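You operate a simulated robot arm through the tools that you are given. There is no shell and no other tool. Be economical: measure what you need, move in short steps, check, and stop when the job is done.

Carry out the task below with a simulated two-armed robot. There is one attempt and no reset: what you move stays moved.

## Task
Put one of the black spools from the programmer end of the front desk on the back desk top behind the monitors. Stack the XL white carton from the front desk top on top of the L white carton. Open the top drawer of the front desk, put the grey computer mouse from the inside of the top drawer of the front desk on top of the red notepad, then shut the drawer. Pick up the yellow jar from the programmer end of the front desk with one hand, pass it to the other hand and put it on the top of the long bench. Take the brown filter and put it on the nozzle tester end of the back desk. Push the top drawer of the back desk shut. Fetch the job pad from the back desk top and set it on top of the green-handled tray. Any order will do. Set down upright: yellow jar, brown filter.

The check looks at the end state, three seconds after you hand in, the way a careful person would. Anything else that was tipped, shoved, dropped, spilled or broken makes it a failure.

## Robot
Two 7-joint arms with fingered hands on one trunk, on a base that drives. Base frame: it is fixed to the floor where the robot stands at the start and does not move with it; the origin is under the middle of the robot, x ahead of it, y to its left, z up; the surface under the hand at the start is at about z = 750. Units: mm, degrees, N and s.
The left shoulder is at the start at [70, 132, 1042], the right one opposite. With the tool pointing down near the work surface each hand reaches from about 360 to 640 mm from the robot's upright axis, wherever it stands, measured 20 degrees to its own side. Places, roughly: back desk top behind the monitors (80x24 cm) [4120, -800, 760]; black spool (5x5x2 cm) [900, -300, 800]; brown filter (6x5x8 cm) [700, -100, 800]; computer mouse [500, -1750, 500]; green-handled tray [3500, -250, 750]; job pad [3250, -1750, 750]; nozzle tester end of the back desk [3400, -400, 800]; red notepad [250, -5500, 500]; top drawer of the back desk [3100, -1600, 500]; top drawer of the front desk [600, -1600, 500]; top of the long bench [-2800, 200, 900]; white carton [500, -1500, 750]; yellow jar [750, -250, 750]. Payload 2.3 kg a hand.
The TCP of each hand is the grasp point between the finger pads, 25 mm short of the fingertips. In the tool frame z runs along the fingers and y along their closing line. Largest opening 88 mm; the body of the gripper starts 29 mm behind the TCP. The gripper is a hand of 3 fingers: y runs from the thumb to the fingers, the wrist lies at [-13, -97, -162] in the tool frame, and closing takes about 1.5 s.
Orientation is that of the tool frame in the base frame, as a unit quaternion [w, x, y, z]. With the fingers straight down and the wrist toward the robot, the tool's x, y and z point along [0, 1, 0], [1, 0, 0] and [0, 0, -1] of the base frame.

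## Interface
- The arms move only by the tool send_rows. It takes "left_targets", "right_targets" or both (then of equal length, played together; a hand with none holds still); each is a list of rows, each a list of 7 numbers: the opening, from 0 (shut) to 1 (fully open), then the shift along the tool's x, y, z in mm, then the turn, a rotation vector about the tool's x, y, z in degrees. In form: [[claw, tx, ty, tz, ax, ay, az], ...]. A call has 1 to 12 rows; each row shifts and turns the commanded pose from where the row before left it, along the tool's axes as they then stand. Each row takes 0.2 s and may step no farther than 50 mm and 8.6 degrees from the row before; otherwise, or with a gripper value out of range, the whole call is refused. Where a pose cannot be reached the arm comes as near as it can. A force on the tool above 40 N (or 10 N above the force at the start of the call, whichever is more), or a blocked arm, ends the call early, and 0.2 s more pass. Each finger travels about 108 mm/s and halts on what it meets, pressing with about 33 N; the grip force reading is that of the motor and also rises with nothing between the fingers. The clock runs only during rows and for 0.2 s after the last one: add rows that do not move to give the fingers time. The reply holds the time, the measured pose of the TCP, the force on the tool along the base axes, the opening and the grip force, in the units named above and with some noise, with the torque about the TCP (base axes, N m) and any sound that the robot's microphone picked up, and new pictures: "pictures" is both (left out), scene, wrist or none (wrist: the cameras of the hands that moved).
- Cameras (640 x 400 px; columns grow to the right, rows downward): "scene" is now at [124.4, -30.2, 1344.2]; the picture's right is [-0.39, -0.92, 0.00], its down [-0.67, 0.28, -0.69] and it looks along [0.64, -0.27, -0.72] (base axes); focal length 285 px, centre (320, 200). "left" rides on the left gripper at [-58, -85, -100] in its tool frame; the picture's right is [-0.67, -0.35, 0.66], its down [0.69, -0.63, 0.37] and it looks along [0.29, 0.69, 0.66] (tool axes); focal length 261 px, centre (320, 200). "right" rides on the right gripper at [58, -85, -99] in its tool frame; the picture's right is [-0.67, 0.35, -0.66], its down [-0.69, -0.63, 0.37] and it looks along [-0.29, 0.69, 0.66] (tool axes); focal length 261 px, centre (320, 200). There is no depth. A picture from a camera that has moved, and an enlarged one, comes with that camera's place and axes in the base frame and with its lens.
- lift_body(by): slides the trunk up (or, below 0, down) by that many mm; the arms and the scene camera ride with it, the base frame stays. It gives what a move gives, with no picture.
- drive_base(legs): drives the robot by 1 to 6 legs, each [ahead, left, turn to the left] in mm, mm and degrees, along the robot's own axes; the way and the turn of a leg run together, so that a leg with both is an arc; at most 1500 mm and 180 degrees a leg. The arms and the cameras ride along, it lands a little off, and it stops where it bumps. It gives what a move gives, and a new picture of the scene camera.
- preshape(shape, hand): the hand has 3 fingers and takes this shape, open, in about a second: jaw (thumb against the fingers, like two jaws); tri (thumb and two fingers); tip (a fingertip pinch); poke (one finger out to press); point (the index stretched); flat (the hand flat); cup (the hand cupped); fist (a fist). The gripper value then closes the fingers along that shape, each until it touches; the sizes above hold for jaw. It gives what a move gives, with no picture.
- aim_head(pan, tilt): turns the head with the scene camera to pan (to the left, within 86 degrees either way) and tilt (down, from -29 to 69), counted from straight ahead of the robot. It gives what a move gives, and a new picture of the scene camera.
- zoom(camera, box): a new picture of the part [left, top, right, bottom] of that camera's present view, enlarged. The clock stands still meanwhile.
- finish_job(): hands the job in; it is judged then, once.

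Go step by step. Nothing tells you exact positions but the pictures and the camera data: compare them with the known pose of the tool, close in by small moves and look again before you grip or let go. The budget is 483 turns and 360 pictures, counting those below and the enlarged ones. Unless the task says otherwise, let go and move clear before handing in, and close with one line.

The tools are called after ">>>" as name(argument=value, ...) on one line, values as JSON. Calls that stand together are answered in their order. send_rows: Moves the arms, as the interface text tells. Its arguments: {"type":"object","properties":{"left_targets":{"type":"array"},"right_targets":{"type":"array"},"pictures":{"type":"string","enum":["both","scene","wrist","none"]}},"required":[]} The other tools are called the same way: lift_body (by) slides the trunk up or down; preshape (shape, hand) gives the hand a shape; drive_base (legs) drives the base; aim_head (pan, tilt) turns the head that bears the scene camera; zoom (camera, box) takes an enlarged picture of a part of a camera's view; finish_job () hands the job in.

At the start:

```text
clock: 0.0
left_position: [439.4, 86.2, 1017.7]
left_tcp_rot: [0.0, 0.707, 0.707, 0.0]
left_contact_force: [0.6, 0.2, 0.0]
left_wrist_torque: [0.02, -0.02, -0.02]
left_grip_width: 87.6
left_grasp_force: 0.0
left_shape: jaw
right_position: [340.5, -309.9, 1022.4]
right_tcp_rot: [0.001, 0.707, 0.707, 0.0]
right_contact_force: [0.7, -0.1, 0.1]
right_wrist_torque: [-0.01, 0.02, 0.02]
right_grip_width: 87.5
right_grasp_force: 0.1
right_shape: jaw
trunk travel left (down, up): [-600.0, 240.0]
robot x, y, heading: [0.9, 1.5, -0.3]
head pan, tilt: [-23.0, 46.3]
```

scene: 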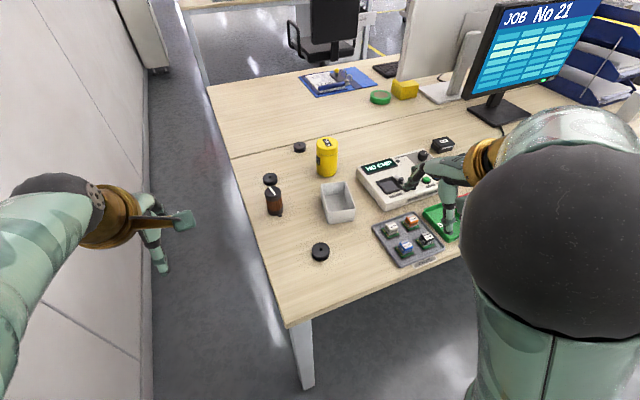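
right: 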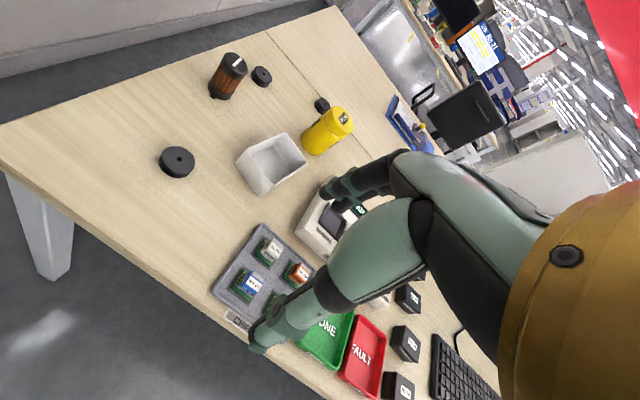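
left: 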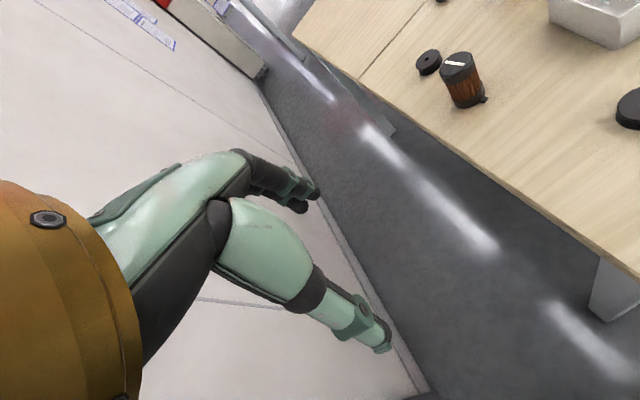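

I see the programmer end of the front desk ahead, with three spools, the brown filter, the yellow jar and the programmer. I'll look around first before moving.

>>> aim_head(pan=-70, tilt=25)

>>> aim_head(pan=-20, tilt=10)

>>> aim_head(pan=80, tilt=20)

```text
clock: 1.1
left_position: [438.9, 86.5, 1018.7]
left_tcp_rot: [-0.001, 0.707, 0.707, 0.0]
left_contact_force: [0.4, -0.1, -0.3]
left_wrist_torque: [-0.01, -0.01, 0.01]
left_grip_width: 87.6
left_grasp_force: 0.0
left_shape: jaw
right_position: [340.4, -310.4, 1023.2]
right_tcp_rot: [-0.001, 0.707, 0.707, -0.001]
right_contact_force: [-0.3, -0.2, -0.5]
right_wrist_torque: [0.03, -0.01, -0.01]
right_grip_width: 87.6
right_grasp_force: 0.0
right_shape: jaw
trunk travel left (down, up): [-600.0, 240.0]
robot x, y, heading: [2.0, -0.7, 0.1]
head pan, tilt: [-70.0, 25.0]
camera scene: at [82.2, -85.4, 1376.6], right [-0.94, -0.34, 0.0], down [-0.15, 0.4, -0.91], along [0.31, -0.85, -0.42], focal length 285 px, centre (320, 200)
```

scene: 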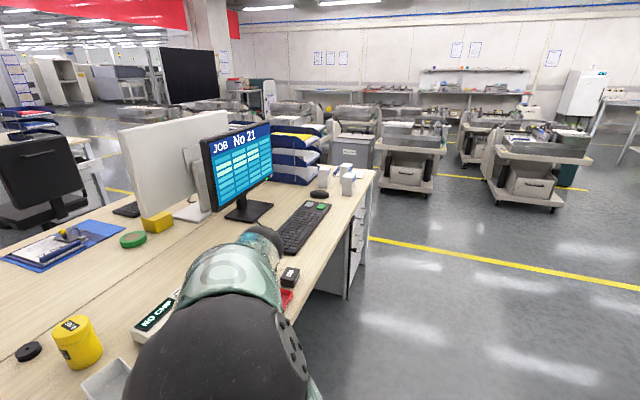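

```text
clock: 2.3
left_position: [438.6, 86.2, 1018.4]
left_tcp_rot: [0.0, 0.707, 0.707, 0.0]
left_contact_force: [-0.3, -0.3, 0.0]
left_wrist_torque: [0.01, 0.0, 0.01]
left_grip_width: 87.7
left_grasp_force: 0.0
left_shape: jaw
right_position: [340.7, -310.9, 1023.2]
right_tcp_rot: [0.0, 0.707, 0.707, 0.0]
right_contact_force: [0.1, 0.0, 1.0]
right_wrist_torque: [0.0, 0.0, -0.03]
right_grip_width: 87.6
right_grasp_force: 0.0
right_shape: jaw
trunk travel left (down, up): [-600.0, 240.0]
robot x, y, heading: [1.8, 0.6, 0.1]
head pan, tilt: [-20.0, 10.0]
camera scene: at [138.0, -30.7, 1401.0], right [-0.34, -0.94, 0.0], down [-0.16, 0.06, -0.98], along [0.93, -0.34, -0.17], focal length 285 px, centre (320, 200)
```

scene: 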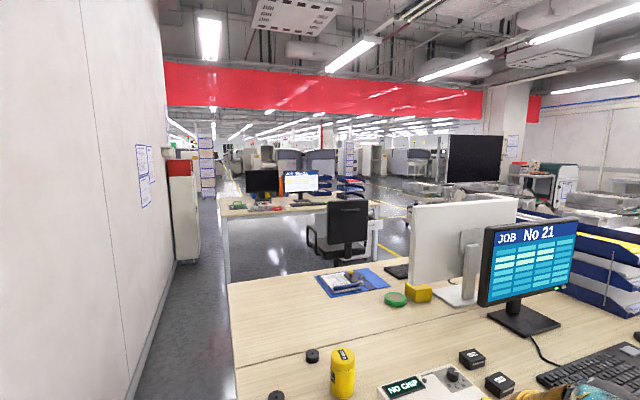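

```text
clock: 4.1
left_position: [437.5, 85.7, 1018.3]
left_tcp_rot: [0.001, 0.707, 0.707, 0.0]
left_contact_force: [-0.5, -0.1, 0.2]
left_wrist_torque: [0.0, 0.03, 0.0]
left_grip_width: 87.9
left_grasp_force: 0.0
left_shape: jaw
right_position: [340.7, -310.6, 1024.1]
right_tcp_rot: [0.001, 0.707, 0.707, 0.0]
right_contact_force: [-0.8, 0.3, 1.0]
right_wrist_torque: [0.03, 0.0, 0.01]
right_grip_width: 87.6
right_grasp_force: 0.1
right_shape: jaw
trunk travel left (down, up): [-600.0, 240.0]
robot x, y, heading: [-0.2, -1.9, -0.0]
head pan, tilt: [80.0, 20.0]
camera scene: at [66.9, 92.9, 1384.7], right [0.98, -0.17, 0.0], down [-0.06, -0.34, -0.94], along [0.16, 0.93, -0.34], focal length 285 px, centre (320, 200)
```

scene: 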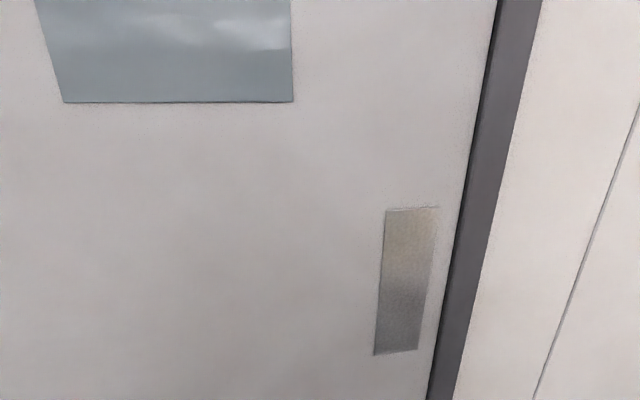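

I'll look down to see how much room the base has before the desk edge.

>>> aim_head(pan=-10, tilt=69)

>>> aim_head(pan=-85, tilt=69)

```text
clock: 5.7
left_position: [439.3, 85.4, 1017.2]
left_tcp_rot: [0.0, 0.707, 0.707, 0.0]
left_contact_force: [-0.2, 0.2, 0.3]
left_wrist_torque: [0.0, 0.03, 0.01]
left_grip_width: 87.5
left_grasp_force: 0.0
left_shape: jaw
right_position: [340.7, -310.4, 1023.5]
right_tcp_rot: [0.0, 0.707, 0.707, -0.001]
right_contact_force: [-0.1, -0.1, 0.6]
right_wrist_torque: [0.02, -0.03, 0.01]
right_grip_width: 87.8
right_grasp_force: 0.1
right_shape: jaw
trunk travel left (down, up): [-600.0, 240.0]
robot x, y, heading: [-0.8, -0.1, 0.1]
head pan, tilt: [-10.0, 68.8]
camera scene: at [105.7, -8.5, 1317.2], right [-0.17, -0.98, 0.0], down [-0.92, 0.16, -0.36], along [0.36, -0.06, -0.93], focal length 285 px, centre (320, 200)
```

scene: 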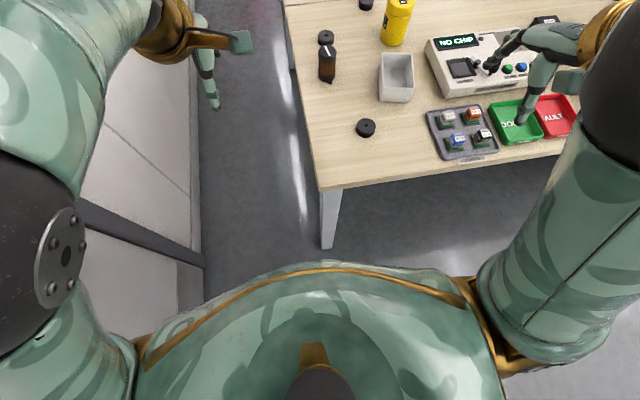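

```text
clock: 7.2
left_position: [439.3, 85.2, 1019.5]
left_tcp_rot: [0.0, 0.707, 0.707, -0.001]
left_contact_force: [0.2, 0.4, 0.0]
left_wrist_torque: [-0.02, -0.01, -0.01]
left_grip_width: 87.6
left_grasp_force: 0.0
left_shape: jaw
right_position: [340.3, -310.8, 1023.5]
right_tcp_rot: [0.0, 0.707, 0.707, 0.0]
right_contact_force: [0.3, 0.0, -0.2]
right_wrist_torque: [0.02, 0.01, 0.02]
right_grip_width: 87.6
right_grasp_force: 0.0
right_shape: jaw
trunk travel left (down, up): [-600.0, 240.0]
robot x, y, heading: [-0.7, 2.8, -0.2]
head pan, tilt: [-85.0, 68.8]
camera scene: at [55.5, -54.5, 1317.2], right [-1.0, -0.09, 0.0], down [-0.08, 0.93, -0.36], along [0.03, -0.36, -0.93], focal length 285 px, centre (320, 200)
```

scene: 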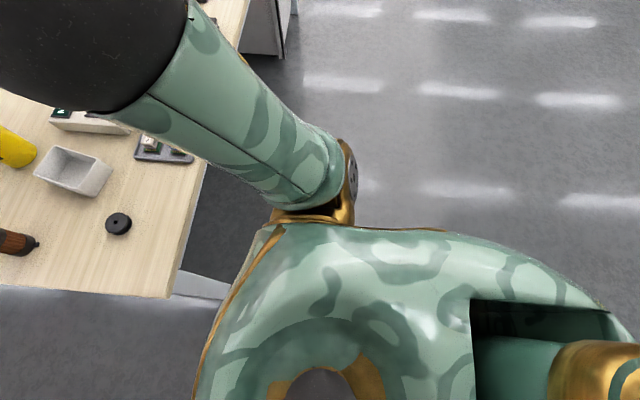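

I'll move slightly ahead and to the right to bring the jar into reach, watching for contact.

>>> drive_base(legs=[[70, -100, 0]])

>>> aim_head(pan=-15, tilt=45)

>>> zoom(camera="scene", box=[200, 60, 440, 260])

```text
clock: 8.5
left_position: [507.0, -11.8, 1019.5]
left_tcp_rot: [0.001, 0.707, 0.707, -0.001]
left_contact_force: [-0.5, -0.8, 0.8]
left_wrist_torque: [0.03, -0.01, -0.04]
left_grip_width: 87.6
left_grasp_force: 0.1
left_shape: jaw
right_position: [410.0, -409.2, 1023.6]
right_tcp_rot: [0.0, 0.707, 0.707, 0.0]
right_contact_force: [0.2, -0.3, -0.5]
right_wrist_torque: [0.04, 0.01, 0.0]
right_grip_width: 87.5
right_grasp_force: 0.0
right_shape: jaw
trunk travel left (down, up): [-600.0, 240.0]
robot x, y, heading: [67.4, -101.2, 0.0]
head pan, tilt: [-85.0, 68.8]
camera scene: at [124.3, -152.6, 1317.3], right [-1.0, -0.09, 0.0], down [-0.08, 0.93, -0.36], along [0.03, -0.36, -0.93], focal length 285 px, centre (320, 200)
```

scene: 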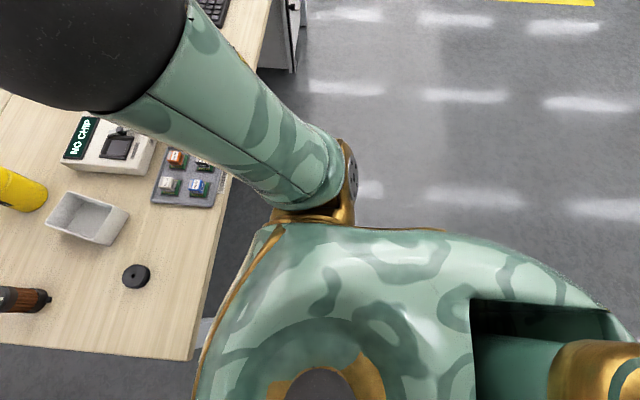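

```text
clock: 9.9
left_position: [508.4, -14.1, 1018.9]
left_tcp_rot: [0.001, 0.707, 0.707, 0.0]
left_contact_force: [0.2, -0.2, 0.2]
left_wrist_torque: [-0.01, -0.02, -0.02]
left_grip_width: 87.8
left_grasp_force: 0.0
left_shape: jaw
right_position: [410.4, -411.1, 1023.7]
right_tcp_rot: [0.0, 0.707, 0.707, 0.0]
right_contact_force: [0.4, -0.3, 0.0]
right_wrist_torque: [-0.02, 0.01, -0.01]
right_grip_width: 87.8
right_grasp_force: 0.1
right_shape: jaw
trunk travel left (down, up): [-600.0, 240.0]
robot x, y, heading: [71.8, -99.3, -0.0]
head pan, tilt: [-15.0, 45.0]
camera scene: at [199.1, -119.5, 1346.0], right [-0.26, -0.97, 0.0], down [-0.68, 0.18, -0.71], along [0.68, -0.18, -0.71], focal length 285 px, centre (320, 200)
```

scene: 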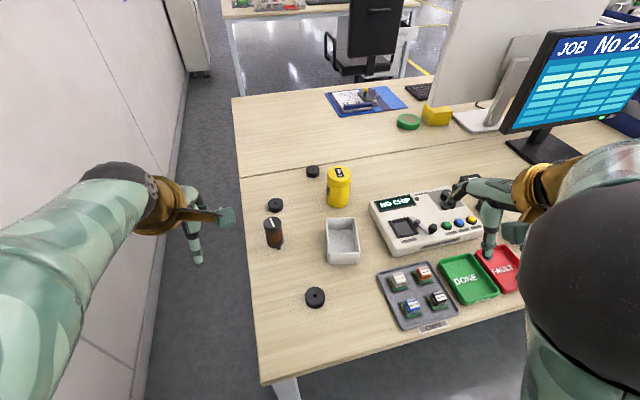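

```text
2.00 times, centred on (320, 160) of scene
camera zoom: at [199.1, -119.5, 1346.0], right [-0.26, -0.97, 0.0], down [-0.68, 0.18, -0.71], along [0.68, -0.18, -0.71], focal length 570 px, centre (320, 280)
```

zoom: 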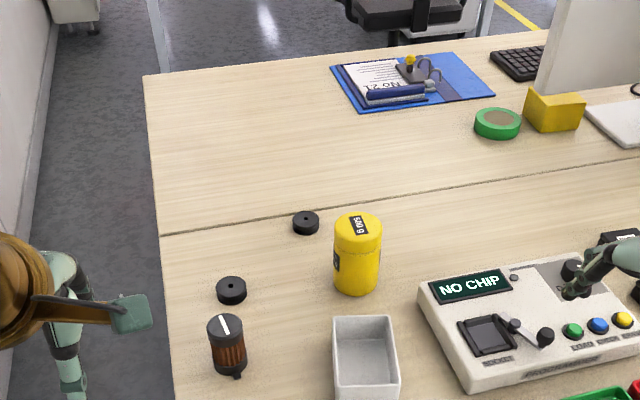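

The jar stands at about (748, -320), 115 mm tall and 69 mm wide. I'll turn the right hand so its fingers close sideways and see how far it reaches.

>>> send_rows(right_targets=[[1, 0, 0, 0, 0, 0, 8.2], [1, 0, 0, 0, 0, 0, 8.2], [1, 0, 0, 0, 0, 0, 8.2], [1, 0, 0, 0, 0, 0, 8.2], [1, 0, 0, 0, 0, 0, 8.2], [1, 0, 0, 0, 0, 0, 8.2], [1, 0, 0, 0, 0, 0, 8.2], [1, 0, 0, 0, 0, 0, 8.2], [1, 0, 0, 0, 0, 0, 8.2], [1, 0, 0, 0, 0, 0, 8.2], [1, 0, 0, 0, 0, 0, 8]], pictures="none")

>>> send_rows(right_targets=[[1, 40, -11, 0, 0, 0, 0], [1, 40, -11, 0, 0, 0, 0], [1, 40, -11, 0, 0, 0, 0], [1, 40, -11, 0, 0, 0, 0], [1, 40, -11, 10, 0, 0, 0], [1, 40, -11, 10, 0, 0, 0], [1, 40, -12, 10, 0, 0, 0], [1, 40, -12, 10, 0, 0, 0], [1, 18, 0, 10, 0, 0, 0], [1, 0, 0, 0, 0, 0, 0], [1, 0, 0, 0, 0, 0, 0]], pictures="both")

```text
clock: 12.3
left_position: [509.5, -15.2, 1018.3]
left_tcp_rot: [-0.001, 0.707, 0.707, 0.0]
left_contact_force: [-0.3, 0.3, -0.1]
left_wrist_torque: [0.04, 0.01, 0.0]
left_grip_width: 87.5
left_grasp_force: 0.0
left_shape: jaw
right_position: [376.8, -525.8, 1000.4]
right_tcp_rot: [-0.001, 1.0, 0.003, 0.0]
right_contact_force: [0.5, 0.2, -0.3]
right_wrist_torque: [0.0, 0.01, -0.03]
right_grip_width: 87.8
right_grasp_force: 0.0
right_shape: jaw
right hand out of reach, approached as far as the arm can: row 5, 6, 7, 8, 9, 10, 11
trunk travel left (down, up): [-600.0, 240.0]
robot x, y, heading: [66.4, -99.9, 0.0]
head pan, tilt: [-15.0, 45.0]
```

```text
clock: 14.7
left_position: [507.3, -13.5, 1018.4]
left_tcp_rot: [0.0, 0.707, 0.707, 0.0]
left_contact_force: [0.1, -0.4, 0.7]
left_wrist_torque: [0.0, -0.01, -0.03]
left_grip_width: 87.6
left_grasp_force: 0.0
left_shape: jaw
right_position: [374.9, -526.9, 1000.8]
right_tcp_rot: [0.001, 1.0, 0.001, 0.0]
right_contact_force: [-0.1, -0.3, 0.4]
right_wrist_torque: [-0.04, 0.01, 0.02]
right_grip_width: 87.6
right_grasp_force: 0.1
right_shape: jaw
right hand out of reach, approached as far as the arm can: row 1, 2, 3, 4, 5, 6, 7, 8, 9
trunk travel left (down, up): [-600.0, 240.0]
robot x, y, heading: [72.5, -97.6, -0.1]
head pan, tilt: [-15.0, 45.0]
camera scene: at [199.2, -119.4, 1346.0], right [-0.26, -0.97, 0.0], down [-0.68, 0.18, -0.71], along [0.68, -0.18, -0.71], focal length 285 px, centre (320, 200)
camera right: at [431.9, -441.4, 1100.7], right [-0.67, -0.35, 0.66], down [-0.69, 0.63, -0.37], along [-0.28, -0.7, -0.66], focal length 261 px, centre (320, 200)
```

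scene: 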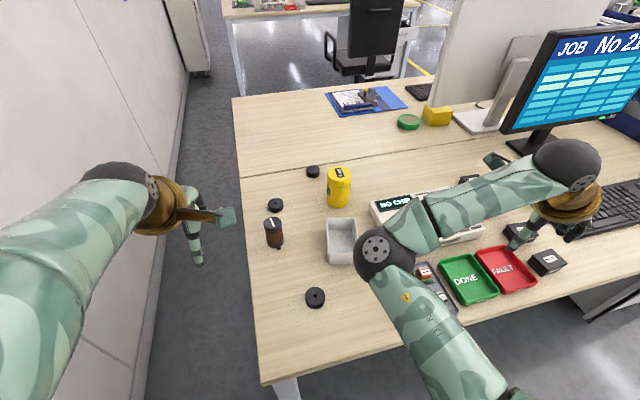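
right: 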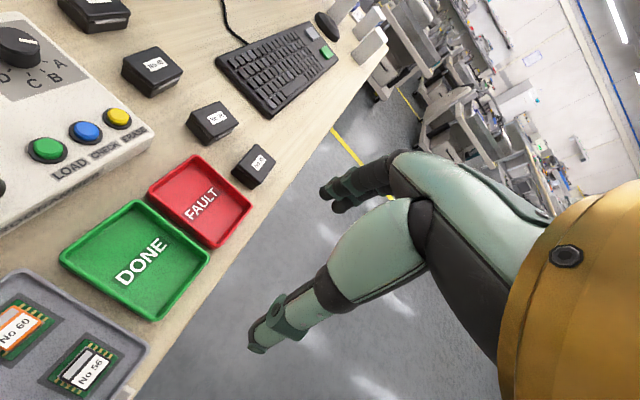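

That orientation folds the arm badly. I'll turn the hand back to wrist-toward-robot and drive a bit closer instead.

>>> send_rows(right_targets=[[1, 0, 0, 0, 0, 0, -8.2], [1, 0, 0, 0, 0, 0, -8.2], [1, 0, 0, 0, 0, 0, -8.2], [1, 0, 0, 0, 0, 0, -8.2], [1, 0, 0, 0, 0, 0, -8.2], [1, 0, 0, 0, 0, 0, -8.2], [1, 0, 0, 0, 0, 0, -8.2], [1, 0, 0, 0, 0, 0, -8.2], [1, 0, 0, 0, 0, 0, -8.2], [1, 0, 0, 0, 0, 0, -8.2], [1, 0, 0, 0, 0, 0, -8]], pictures="none")

>>> drive_base(legs=[[60, 0, 0]])

```text
clock: 17.1
left_position: [508.5, -15.4, 1018.7]
left_tcp_rot: [0.0, 0.707, 0.707, 0.0]
left_contact_force: [-0.2, -0.2, -0.3]
left_wrist_torque: [0.03, -0.01, -0.01]
left_grip_width: 87.6
left_grasp_force: 0.0
left_shape: jaw
right_position: [374.7, -525.6, 999.6]
right_tcp_rot: [0.0, 0.706, 0.709, 0.0]
right_contact_force: [0.4, 0.4, 0.5]
right_wrist_torque: [0.02, 0.01, 0.0]
right_grip_width: 88.0
right_grasp_force: 0.0
right_shape: jaw
trunk travel left (down, up): [-600.0, 240.0]
robot x, y, heading: [67.6, -99.0, -0.1]
head pan, tilt: [-15.0, 45.0]
```

```text
clock: 18.0
left_position: [567.3, -13.1, 1019.2]
left_tcp_rot: [0.0, 0.708, 0.707, 0.0]
left_contact_force: [-0.1, -1.1, 0.2]
left_wrist_torque: [0.03, -0.01, -0.01]
left_grip_width: 87.6
left_grasp_force: 0.0
left_shape: jaw
right_position: [432.5, -527.1, 1000.8]
right_tcp_rot: [0.001, 0.707, 0.707, 0.001]
right_contact_force: [0.2, -0.5, 0.4]
right_wrist_torque: [0.0, 0.01, -0.04]
right_grip_width: 87.8
right_grasp_force: 0.0
right_shape: jaw
trunk travel left (down, up): [-600.0, 240.0]
robot x, y, heading: [131.0, -100.7, -0.0]
head pan, tilt: [-15.0, 45.0]
camera scene: at [255.8, -119.4, 1346.4], right [-0.26, -0.97, 0.0], down [-0.68, 0.18, -0.71], along [0.68, -0.18, -0.71], focal length 285 px, centre (320, 200)
```

scene: 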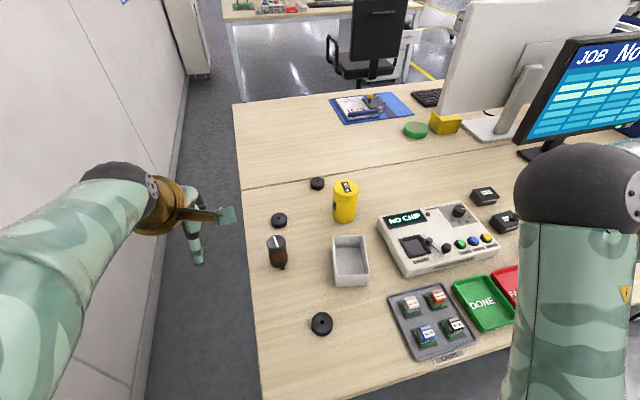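

Closer now without a bump. I'll bring the right hand over the jar.

>>> send_rows(right_targets=[[1, 25, 40, 0, 0, 0, 0], [1, 25, 40, 0, 0, 0, 0], [1, 25, 40, 0, 0, 0, 0], [1, 25, 40, 0, 0, 0, 0], [1, 25, 40, 10, 0, 0, 0], [1, 25, 40, 10, 0, 0, 0], [1, 25, 40, 10, 0, 0, 0], [1, 30, 36, 10, 0, 0, 0], [1, 0, 0, 0, 0, 0, 0]], pictures="both")

```text
clock: 20.0
left_position: [567.6, -13.7, 1018.2]
left_tcp_rot: [-0.001, 0.707, 0.707, 0.001]
left_contact_force: [-0.3, -0.4, 0.2]
left_wrist_torque: [0.0, 0.01, -0.04]
left_grip_width: 87.8
left_grasp_force: 0.0
left_shape: jaw
right_position: [728.2, -326.2, 959.8]
right_tcp_rot: [0.0, 0.707, 0.707, 0.0]
right_contact_force: [-0.2, 0.3, -0.5]
right_wrist_torque: [-0.01, 0.04, 0.0]
right_grip_width: 87.6
right_grasp_force: 0.1
right_shape: jaw
right hand out of reach, approached as far as the arm can: row 8
trunk travel left (down, up): [-600.0, 240.0]
robot x, y, heading: [129.5, -100.2, -0.0]
head pan, tilt: [-15.0, 45.0]
camera scene: at [258.6, -119.1, 1346.1], right [-0.26, -0.97, 0.0], down [-0.68, 0.18, -0.71], along [0.68, -0.18, -0.71], focal length 285 px, centre (320, 200)
camera right: at [643.4, -268.6, 1059.8], right [0.35, -0.67, 0.66], down [-0.63, -0.69, -0.37], along [0.69, -0.29, -0.66], focal length 261 px, centre (320, 200)
```

scene: 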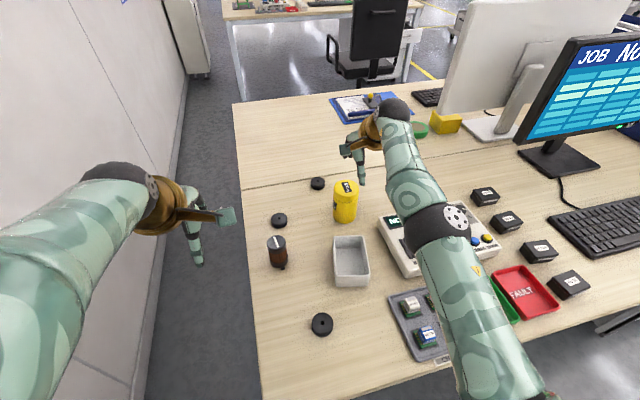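
right: 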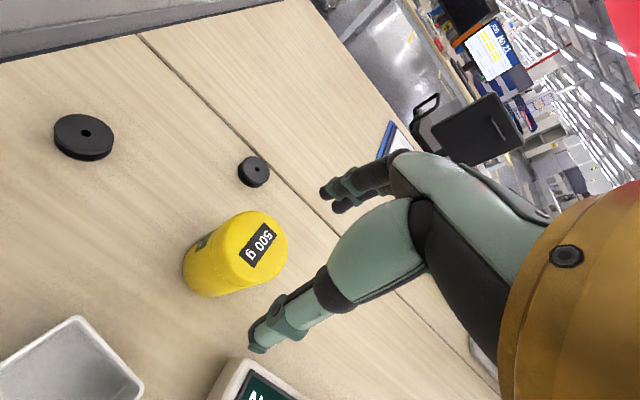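

The jar top is at about (751, -322). I'll go down a little, where the arm reaches farther, and centre over it.

>>> send_rows(right_targets=[[1, 2, 4, 20, 0, 0, 0], [1, 2, 6, 20, 0, 0, 0], [1, 0, 12, 15, 0, 0, 0], [1, 0, 0, 0, 0, 0, 0]], pictures="wrist")

```text
clock: 21.0
left_position: [568.5, -14.4, 1019.2]
left_tcp_rot: [0.0, 0.706, 0.708, 0.0]
left_contact_force: [0.0, 0.3, 0.1]
left_wrist_torque: [-0.02, 0.0, 0.02]
left_grip_width: 87.9
left_grasp_force: 0.0
left_shape: jaw
right_position: [732.4, -321.7, 908.0]
right_tcp_rot: [0.001, 0.707, 0.707, 0.0]
right_contact_force: [-0.7, 0.0, 0.2]
right_wrist_torque: [0.01, 0.0, -0.01]
right_grip_width: 87.6
right_grasp_force: 0.2
right_shape: jaw
right hand out of reach, approached as far as the arm can: row 2, 3
trunk travel left (down, up): [-600.0, 240.0]
robot x, y, heading: [130.3, -99.3, -0.1]
head pan, tilt: [-15.0, 45.0]
camera right: at [648.1, -264.7, 1009.5], right [0.35, -0.67, 0.66], down [-0.63, -0.69, -0.37], along [0.69, -0.28, -0.66], focal length 261 px, centre (320, 200)
```

right: 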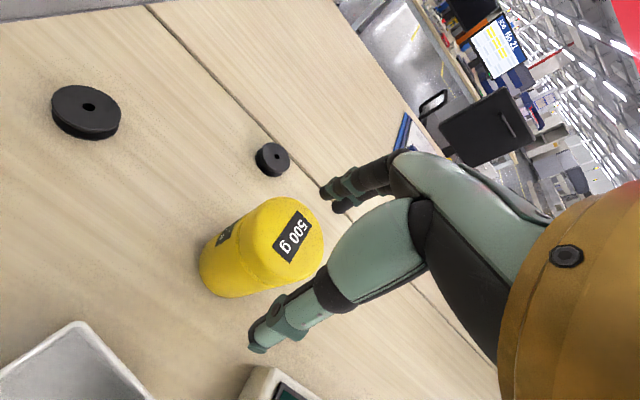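

I'm about 19 mm short, so I'll drive 20 mm ahead.

>>> drive_base(legs=[[22, 0, 0]])

>>> zoom(camera="right", box=[160, 150, 480, 350])

```text
clock: 21.8
left_position: [586.9, -13.6, 1020.1]
left_tcp_rot: [0.002, 0.707, 0.707, 0.001]
left_contact_force: [-0.2, 0.4, 0.5]
left_wrist_torque: [0.0, -0.03, 0.0]
left_grip_width: 87.6
left_grasp_force: 0.1
left_shape: jaw
right_position: [752.4, -321.9, 911.7]
right_tcp_rot: [0.001, 0.707, 0.707, 0.001]
right_contact_force: [0.5, 0.0, 0.7]
right_wrist_torque: [0.01, -0.02, -0.01]
right_grip_width: 87.6
right_grasp_force: 0.1
right_shape: jaw
trunk travel left (down, up): [-600.0, 240.0]
robot x, y, heading: [152.5, -99.7, -0.3]
head pan, tilt: [-15.0, 45.0]
camera scene: at [277.2, -119.2, 1346.4], right [-0.26, -0.97, 0.0], down [-0.68, 0.18, -0.71], along [0.68, -0.18, -0.71], focal length 285 px, centre (320, 200)
```

scene: 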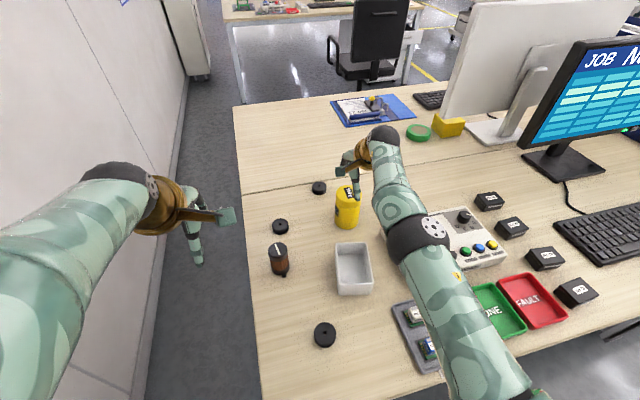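

```text
2.00 times, centred on (320, 250) of right
camera zoom: at [667.2, -264.6, 1011.3], right [0.35, -0.67, 0.66], down [-0.63, -0.69, -0.37], along [0.7, -0.29, -0.66], focal length 521 px, centre (320, 100)
```

zoom: 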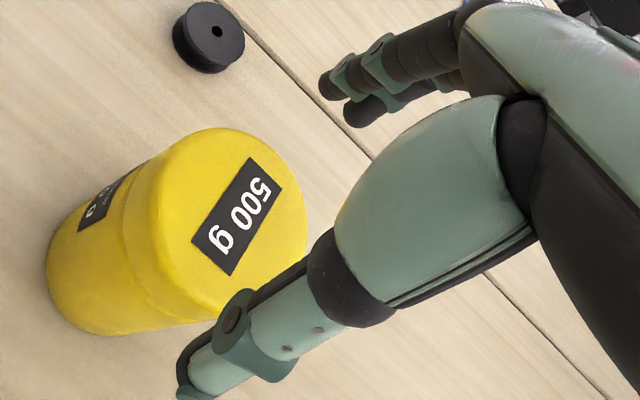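

The hand is centred over the jar. Descending around it.

>>> send_rows(right_targets=[[1, 0, 0, 20, 0, 0, 0], [1, 0, 0, 20, 0, 0, 0], [1, 0, 0, 15, 0, 0, 0], [1, 0, 0, 8, 0, 0, 0], [1, 0, 0, 0, 0, 0, 0]], pictures="both")

```text
clock: 23.0
left_position: [589.4, -14.4, 1018.9]
left_tcp_rot: [0.0, 0.707, 0.707, 0.0]
left_contact_force: [-1.1, -0.1, -1.1]
left_wrist_torque: [0.03, -0.02, 0.02]
left_grip_width: 87.8
left_grasp_force: 0.1
left_shape: jaw
right_position: [754.3, -320.8, 845.6]
right_tcp_rot: [0.002, 0.706, 0.708, 0.001]
right_contact_force: [2.7, 2.0, 4.3]
right_wrist_torque: [0.03, -0.19, -0.04]
right_grip_width: 87.7
right_grasp_force: 0.0
right_shape: jaw
trunk travel left (down, up): [-600.0, 240.0]
robot x, y, heading: [156.2, -96.7, 0.0]
head pan, tilt: [-15.0, 45.0]
camera scene: at [280.6, -118.4, 1346.1], right [-0.26, -0.97, 0.0], down [-0.68, 0.18, -0.71], along [0.68, -0.18, -0.71], focal length 285 px, centre (320, 200)
camera right: at [669.9, -263.8, 947.0], right [0.35, -0.67, 0.66], down [-0.63, -0.69, -0.37], along [0.7, -0.29, -0.66], focal length 261 px, centre (320, 200)
```

scene: 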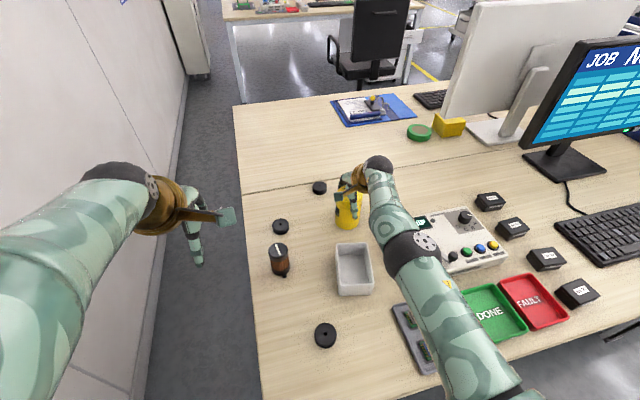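
right: 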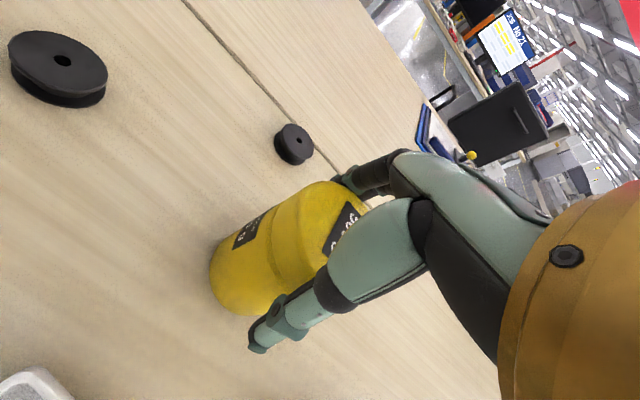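

A light touch suggests the palm meets the lid. I'll back up 3 mm and close.

>>> send_rows(right_targets=[[1, 0, 0, -3, 0, 0, 0], [0, 0, 0, 0, 0, 0, 0], [0, 0, 0, 0, 0, 0, 0], [0, 0, 0, 0, 0, 0, 0], [0, 0, 0, 0, 0, 0, 0], [0, 0, 0, 0, 0, 0, 0], [0, 0, 0, 0, 0, 0, 0]], pictures="wrist")

```text
clock: 24.6
left_position: [588.7, -13.1, 1018.6]
left_tcp_rot: [0.0, 0.707, 0.707, -0.001]
left_contact_force: [0.2, 0.2, 0.1]
left_wrist_torque: [0.01, -0.01, 0.0]
left_grip_width: 87.7
left_grasp_force: 0.1
left_shape: jaw
right_position: [754.1, -321.7, 849.1]
right_tcp_rot: [0.0, 0.707, 0.707, 0.0]
right_contact_force: [0.0, 1.3, 1.1]
right_wrist_torque: [-0.03, 0.18, -0.03]
right_grip_width: 62.2
right_grasp_force: 33.2
right_shape: jaw
trunk travel left (down, up): [-600.0, 240.0]
robot x, y, heading: [153.4, -103.6, 0.2]
head pan, tilt: [-15.0, 45.0]
camera right: at [669.8, -264.3, 949.7], right [0.35, -0.67, 0.66], down [-0.63, -0.69, -0.37], along [0.69, -0.29, -0.66], focal length 261 px, centre (320, 200)
```

right: 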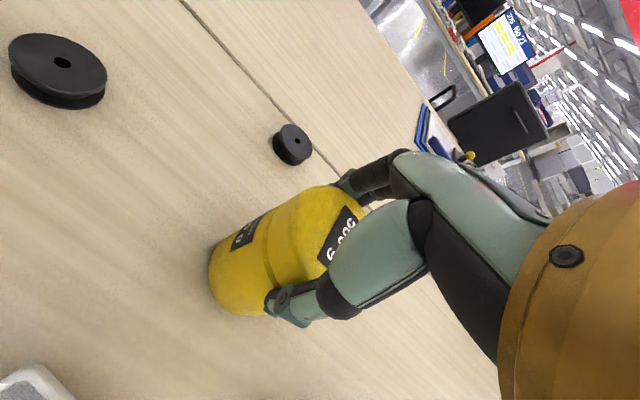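

Gripped at 62 mm. Lifting straight up.

>>> send_rows(right_targets=[[0, 0, 0, -15, 0, 0, 0], [0, 0, 0, -25, 0, 0, 0], [0, 0, -10, -30, 0, 0, 0], [0, 0, -20, -30, 0, 0, 0], [0, 0, -30, -30, 0, 0, 0], [0, 0, -30, -20, 0, 0, 0], [0, 0, -30, 0, 0, 0, 0], [0, 0, -30, 0, 0, 0, 0], [0, 0, -30, 0, 0, 0, 0], [0, 0, -20, 0, 0, 0, 0], [0, 0, 0, 0, 0, 0, 0]], pictures="scene")

```text
clock: 27.0
left_position: [590.8, -14.0, 1017.1]
left_tcp_rot: [-0.001, 0.707, 0.707, -0.001]
left_contact_force: [0.2, 0.1, -0.1]
left_wrist_torque: [0.01, -0.01, 0.01]
left_grip_width: 87.7
left_grasp_force: 0.0
left_shape: jaw
right_position: [555.9, -321.7, 999.6]
right_tcp_rot: [-0.001, 0.707, 0.707, 0.001]
right_contact_force: [1.0, 0.1, -5.5]
right_wrist_torque: [0.02, 0.05, 0.02]
right_grip_width: 62.0
right_grasp_force: 33.2
right_shape: jaw
trunk travel left (down, up): [-600.0, 240.0]
robot x, y, heading: [153.0, -103.2, -0.1]
head pan, tilt: [-15.0, 45.0]
camera scene: at [282.4, -119.9, 1345.8], right [-0.26, -0.97, 0.0], down [-0.68, 0.18, -0.71], along [0.68, -0.18, -0.71], focal length 285 px, centre (320, 200)
```

scene: 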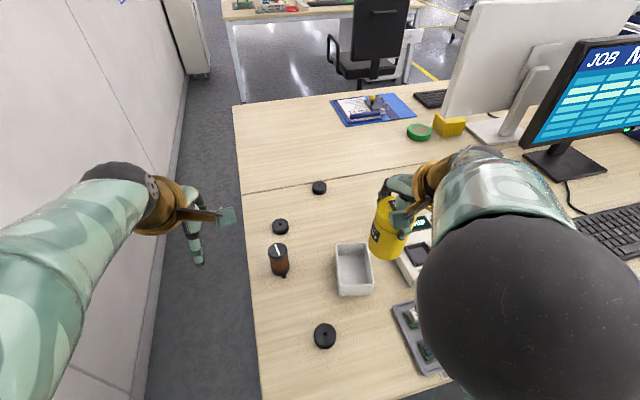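

Backing away from the desk, then I'll bring the jar toward the middle and turn the left hand sideways for the pass.

>>> drive_base(legs=[[-200, 0, 0]])

>>> send_rows(left_targets=[[1, 0, 0, 0, 0, -8.2, 0], [1, 0, 0, 0, 0, -8.2, 0], [1, 0, 0, 0, 0, -8.2, 0], [1, 0, 0, 0, 0, -8.2, 0], [1, 0, 0, 0, 0, -8.2, 0], [1, 0, 0, 0, 0, -8.2, 0], [1, 0, 0, 0, 0, -8.2, 0], [1, 0, 0, 0, 0, -8.2, 0], [1, 0, 0, 0, 0, -8.2, 0], [1, 0, 0, 0, 0, -8.2, 0], [1, 0, 0, 0, 0, -8, 0]], right_targets=[[0, 10, 3, 0, 0, 0, 0], [0, 10, 3, 0, 0, 0, 0], [0, 10, 3, 0, 0, 0, 0], [0, 10, 3, 0, 0, 0, 0], [0, 10, 3, 0, 0, 0, 0], [0, 10, 3, 0, 0, 0, 0], [0, 10, 3, 0, 0, 0, 0], [0, 10, 3, 0, 0, 0, 0], [0, 0, 0, 0, 0, 0, 0], [0, 0, 0, 0, 0, 0, 0], [0, 0, 0, 0, 0, 0, 0]], pictures="both")

```text
clock: 28.6
left_position: [391.9, -13.3, 1017.5]
left_tcp_rot: [0.0, 0.706, 0.708, 0.0]
left_contact_force: [-0.2, 0.4, -0.3]
left_wrist_torque: [0.03, 0.02, -0.01]
left_grip_width: 87.5
left_grasp_force: 0.1
left_shape: jaw
right_position: [357.0, -323.0, 998.1]
right_tcp_rot: [-0.003, 0.706, 0.708, 0.0]
right_contact_force: [0.1, 0.4, -6.0]
right_wrist_torque: [0.02, 0.04, 0.0]
right_grip_width: 62.1
right_grasp_force: 32.8
right_shape: jaw
trunk travel left (down, up): [-600.0, 240.0]
robot x, y, heading: [-51.7, -100.9, 0.3]
head pan, tilt: [-15.0, 45.0]
camera scene: at [83.0, -120.1, 1345.7], right [-0.26, -0.97, 0.0], down [-0.69, 0.18, -0.71], along [0.68, -0.18, -0.71], focal length 285 px, centre (320, 200)
```

scene: 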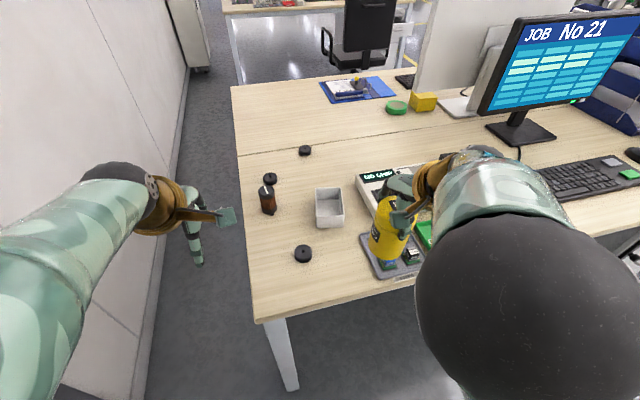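

```text
clock: 31.0
left_position: [391.7, -12.5, 1018.1]
left_tcp_rot: [0.5, 0.5, 0.501, -0.499]
left_contact_force: [-0.2, 0.3, 0.7]
left_wrist_torque: [0.03, 0.01, 0.03]
left_grip_width: 87.8
left_grasp_force: 0.0
left_shape: jaw
right_position: [379.7, -241.5, 998.6]
right_tcp_rot: [-0.002, 0.707, 0.707, 0.001]
right_contact_force: [-0.2, 0.3, -5.6]
right_wrist_torque: [0.03, 0.02, -0.01]
right_grip_width: 62.3
right_grasp_force: 33.5
right_shape: jaw
trunk travel left (down, up): [-600.0, 240.0]
robot x, y, heading: [-50.7, -101.2, -0.0]
head pan, tilt: [-15.0, 45.0]
camera scene: at [81.6, -119.2, 1345.9], right [-0.26, -0.97, 0.0], down [-0.68, 0.18, -0.71], along [0.68, -0.18, -0.71], focal length 285 px, centre (320, 200)
camera right: at [294.2, -184.7, 1100.3], right [0.35, -0.67, 0.65], down [-0.63, -0.68, -0.37], along [0.69, -0.28, -0.66], focal length 261 px, centre (320, 200)
camera left: at [305.7, 86.8, 1075.1], right [-0.35, -0.66, 0.67], down [-0.63, -0.37, -0.69], along [0.7, -0.66, -0.29], focal length 261 px, centre (320, 200)
```

scene: 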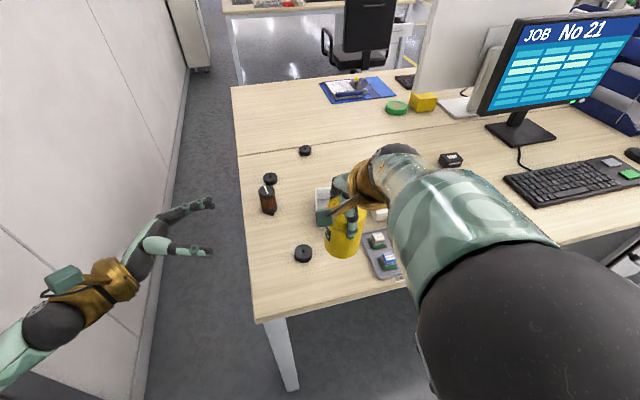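
right: 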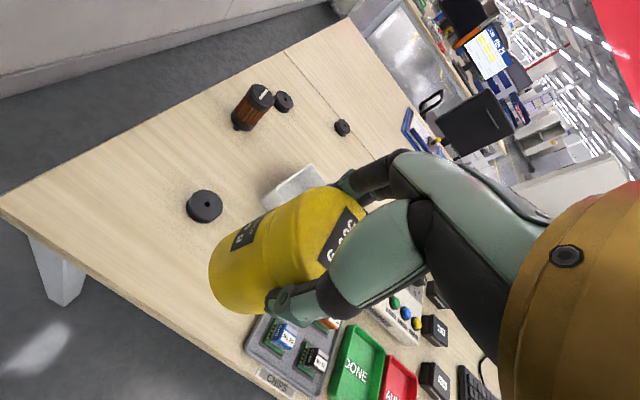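
left: 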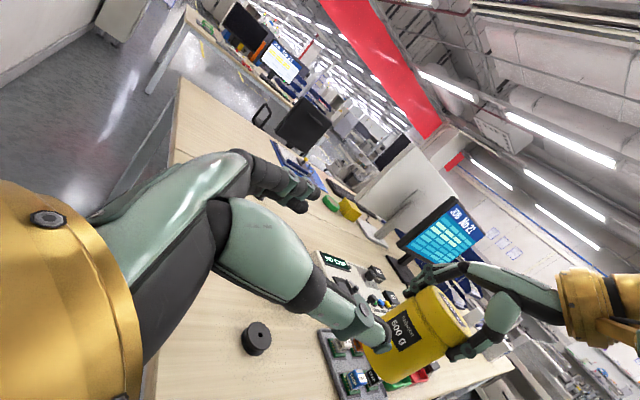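

The left hand is turned sideways. I'll lower it to the jar's lower half and move partway in.

>>> send_rows(left_targets=[[1, 30, -4, 10, 0, 0, 0], [1, 30, -4, 20, 0, 0, 0], [1, 28, -4, 30, 0, 0, 0], [1, 0, 0, 30, 0, 0, 0], [1, 0, 0, 30, 0, 0, 0], [1, 0, 0, 0, 0, 0, 0]], pictures="both")

```text
clock: 32.4
left_position: [377.2, -134.7, 930.2]
left_tcp_rot: [0.499, 0.499, 0.501, -0.501]
left_contact_force: [-0.7, -0.3, -0.1]
left_wrist_torque: [-0.01, 0.0, 0.0]
left_grip_width: 87.6
left_grasp_force: 0.0
left_shape: jaw
right_position: [377.9, -242.1, 998.5]
right_tcp_rot: [-0.002, 0.707, 0.707, 0.001]
right_contact_force: [-0.1, 0.3, -6.1]
right_wrist_torque: [0.05, 0.03, 0.03]
right_grip_width: 62.1
right_grasp_force: 33.1
right_shape: jaw
trunk travel left (down, up): [-600.0, 240.0]
robot x, y, heading: [-45.8, -97.8, 0.4]
head pan, tilt: [-15.0, 45.0]
camera scene: at [81.1, -119.2, 1345.9], right [-0.26, -0.97, 0.0], down [-0.68, 0.18, -0.71], along [0.68, -0.18, -0.71], focal length 285 px, centre (320, 200)
camera left: at [292.8, -34.5, 987.0], right [-0.35, -0.66, 0.67], down [-0.63, -0.37, -0.68], along [0.7, -0.66, -0.29], focal length 261 px, centre (320, 200)
```

scene: 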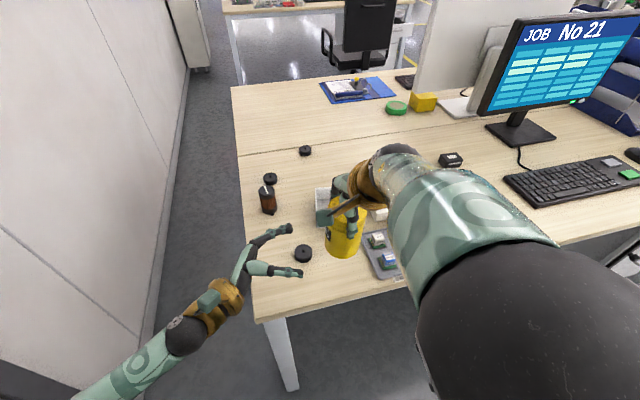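
left: 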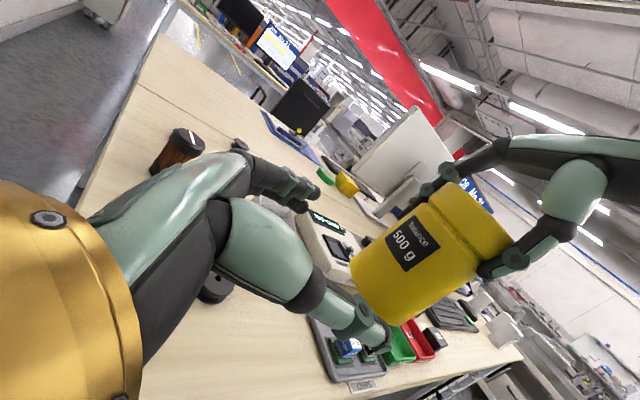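

The geometry agrees with my estimate. Moving the left hand in around the jar's lower part.

>>> send_rows(left_targets=[[1, 0, 0, 30, 0, 0, 0], [1, 0, 0, 30, 0, 0, 0], [1, 0, 0, 22, 0, 0, 0], [1, 0, 0, 12, 0, 0, 0], [1, 0, 0, 0, 0, 0, 0]], pictures="both")

```text
clock: 33.6
left_position: [377.5, -228.0, 929.8]
left_tcp_rot: [0.501, 0.499, 0.5, -0.499]
left_contact_force: [1.1, 0.2, -0.5]
left_wrist_torque: [-0.01, 0.02, 0.0]
left_grip_width: 87.6
left_grasp_force: 0.1
left_shape: jaw
right_position: [378.7, -242.2, 998.3]
right_tcp_rot: [-0.003, 0.707, 0.707, 0.0]
right_contact_force: [-0.1, 0.0, -5.6]
right_wrist_torque: [0.04, 0.04, -0.02]
right_grip_width: 62.2
right_grasp_force: 32.6
right_shape: jaw
trunk travel left (down, up): [-600.0, 240.0]
robot x, y, heading: [-47.6, -103.4, 0.0]
head pan, tilt: [-15.0, 45.0]
camera scene: at [81.3, -119.5, 1345.9], right [-0.26, -0.97, 0.0], down [-0.68, 0.18, -0.71], along [0.68, -0.18, -0.71], focal length 285 px, centre (320, 200)
camera left: at [293.4, -128.4, 987.2], right [-0.35, -0.66, 0.67], down [-0.63, -0.37, -0.69], along [0.7, -0.66, -0.29], focal length 261 px, centre (320, 200)
```

scene: 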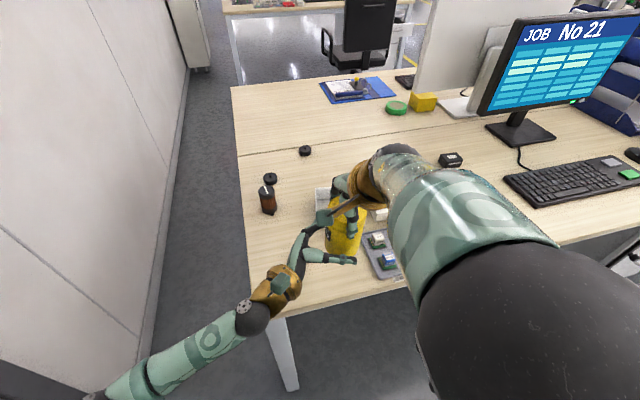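
left: 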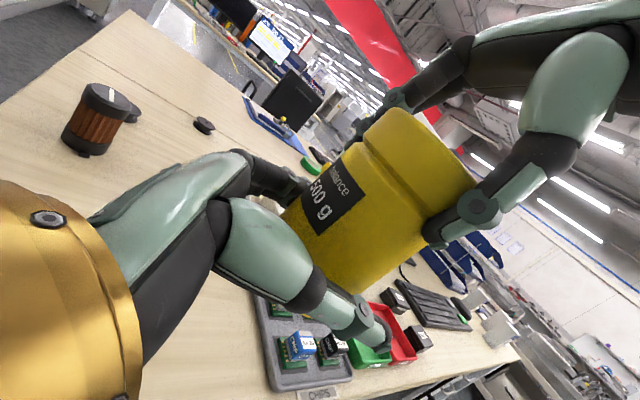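

Slightly deeper, then close the left hand.

>>> send_rows(left_targets=[[1, 0, 0, 6, 0, 0, 0], [0, 0, 0, 0, 0, 0, 0], [0, 0, 0, 0, 0, 0, 0], [0, 0, 0, 0, 0, 0, 0], [0, 0, 0, 0, 0, 0, 0], [0, 0, 0, 0, 0, 0, 0], [0, 0, 0, 0, 0, 0, 0]], pictures="wrist")

```text
clock: 35.2
left_position: [377.8, -232.1, 931.0]
left_tcp_rot: [0.5, 0.499, 0.501, -0.5]
left_contact_force: [1.5, -0.4, 0.2]
left_wrist_torque: [0.03, 0.06, -0.01]
left_grip_width: 57.4
left_grasp_force: 33.3
left_shape: jaw
right_position: [378.2, -242.2, 1000.1]
right_tcp_rot: [-0.003, 0.707, 0.707, 0.002]
right_contact_force: [-1.6, 2.0, -3.9]
right_wrist_torque: [0.11, 0.11, -0.01]
right_grip_width: 62.3
right_grasp_force: 32.7
right_shape: jaw
trunk travel left (down, up): [-600.0, 240.0]
robot x, y, heading: [-48.2, -98.1, 0.2]
head pan, tilt: [-15.0, 45.0]
camera left: at [293.9, -134.1, 987.1], right [-0.35, -0.66, 0.67], down [-0.63, -0.37, -0.68], along [0.7, -0.66, -0.29], focal length 261 px, centre (320, 200)
```

left: 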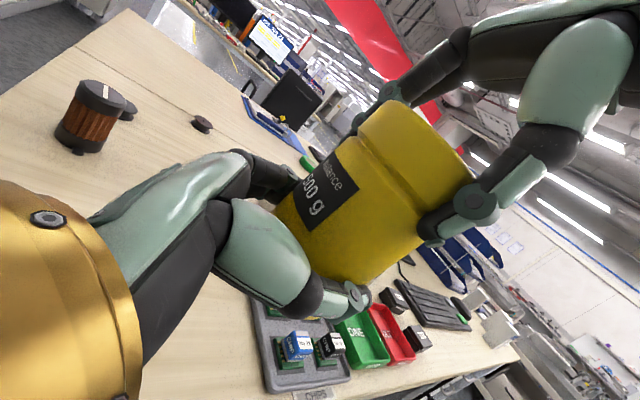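

Both hands hold the jar. I'll open the right hand and raise it clear.

>>> send_rows(left_targets=[[0, 0, 0, 0, 0, 0, 0], [0, 0, 0, 0, 0, 0, 0], [0, 0, 0, 0, 0, 0, 0], [0, 0, 0, 0, 0, 0, 0], [0, 0, 0, 0, 0, 0, 0], [0, 0, 0, 0, 0, 0, 0], [0, 0, 0, 0, 0, 0, 0], [0, 0, 0, 0, 0, 0, 0], [0, 0, 0, 0, 0, 0, 0]], right_targets=[[1, 0, 0, 0, 0, 0, 0], [1, 0, 0, 0, 0, 0, 0], [1, 0, 0, 0, 0, 0, 0], [1, 0, 0, -20, 0, 0, 0], [1, 0, 0, -30, 0, 0, 0], [1, 0, 0, -30, 0, 0, 0], [1, -20, 0, -20, 0, 0, 0], [1, -30, 0, 0, 0, 0, 0], [1, -30, 0, 0, 0, 0, 0]], pictures="both")

```text
clock: 37.2
left_position: [378.1, -233.9, 929.5]
left_tcp_rot: [0.5, 0.499, 0.502, -0.499]
left_contact_force: [-0.6, 0.0, 0.1]
left_wrist_torque: [0.05, 0.03, 0.01]
left_grip_width: 57.0
left_grasp_force: 33.4
left_shape: jaw
right_position: [384.0, -325.5, 1098.6]
right_tcp_rot: [-0.002, 0.706, 0.708, 0.0]
right_contact_force: [0.8, -0.2, 0.3]
right_wrist_torque: [0.02, 0.03, -0.01]
right_grip_width: 87.8
right_grasp_force: 0.2
right_shape: jaw
right hand out of reach, approached as far as the arm can: row 6
trunk travel left (down, up): [-600.0, 240.0]
robot x, y, heading: [-46.6, -101.7, 0.0]
head pan, tilt: [-15.0, 45.0]
camera scene: at [81.8, -120.7, 1345.8], right [-0.26, -0.97, 0.0], down [-0.68, 0.18, -0.71], along [0.68, -0.18, -0.71], focal length 285 px, centre (320, 200)
camera right: at [299.0, -266.7, 1198.9], right [0.35, -0.67, 0.65], down [-0.63, -0.69, -0.36], along [0.69, -0.28, -0.66], focal length 261 px, centre (320, 200)
camera left: at [294.2, -134.7, 986.9], right [-0.35, -0.66, 0.67], down [-0.63, -0.37, -0.68], along [0.7, -0.66, -0.29], focal length 261 px, centre (320, 200)
```

scene: 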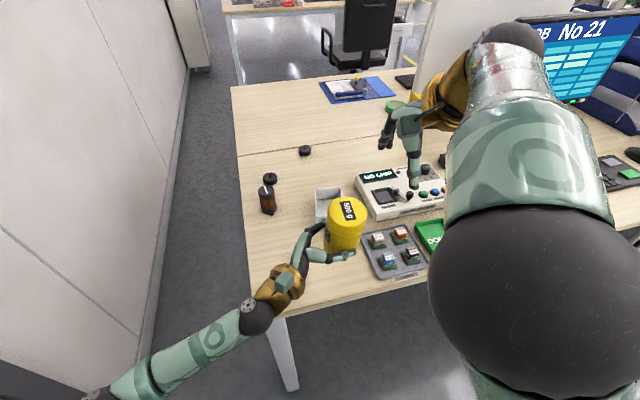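
right: 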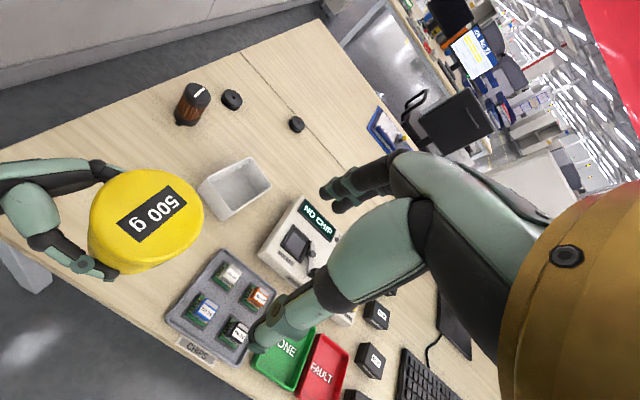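
left: 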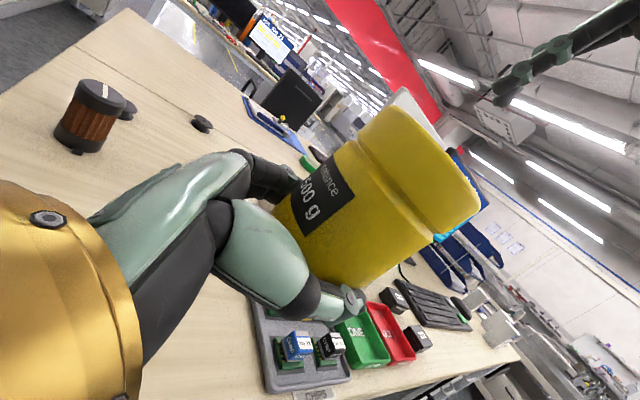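

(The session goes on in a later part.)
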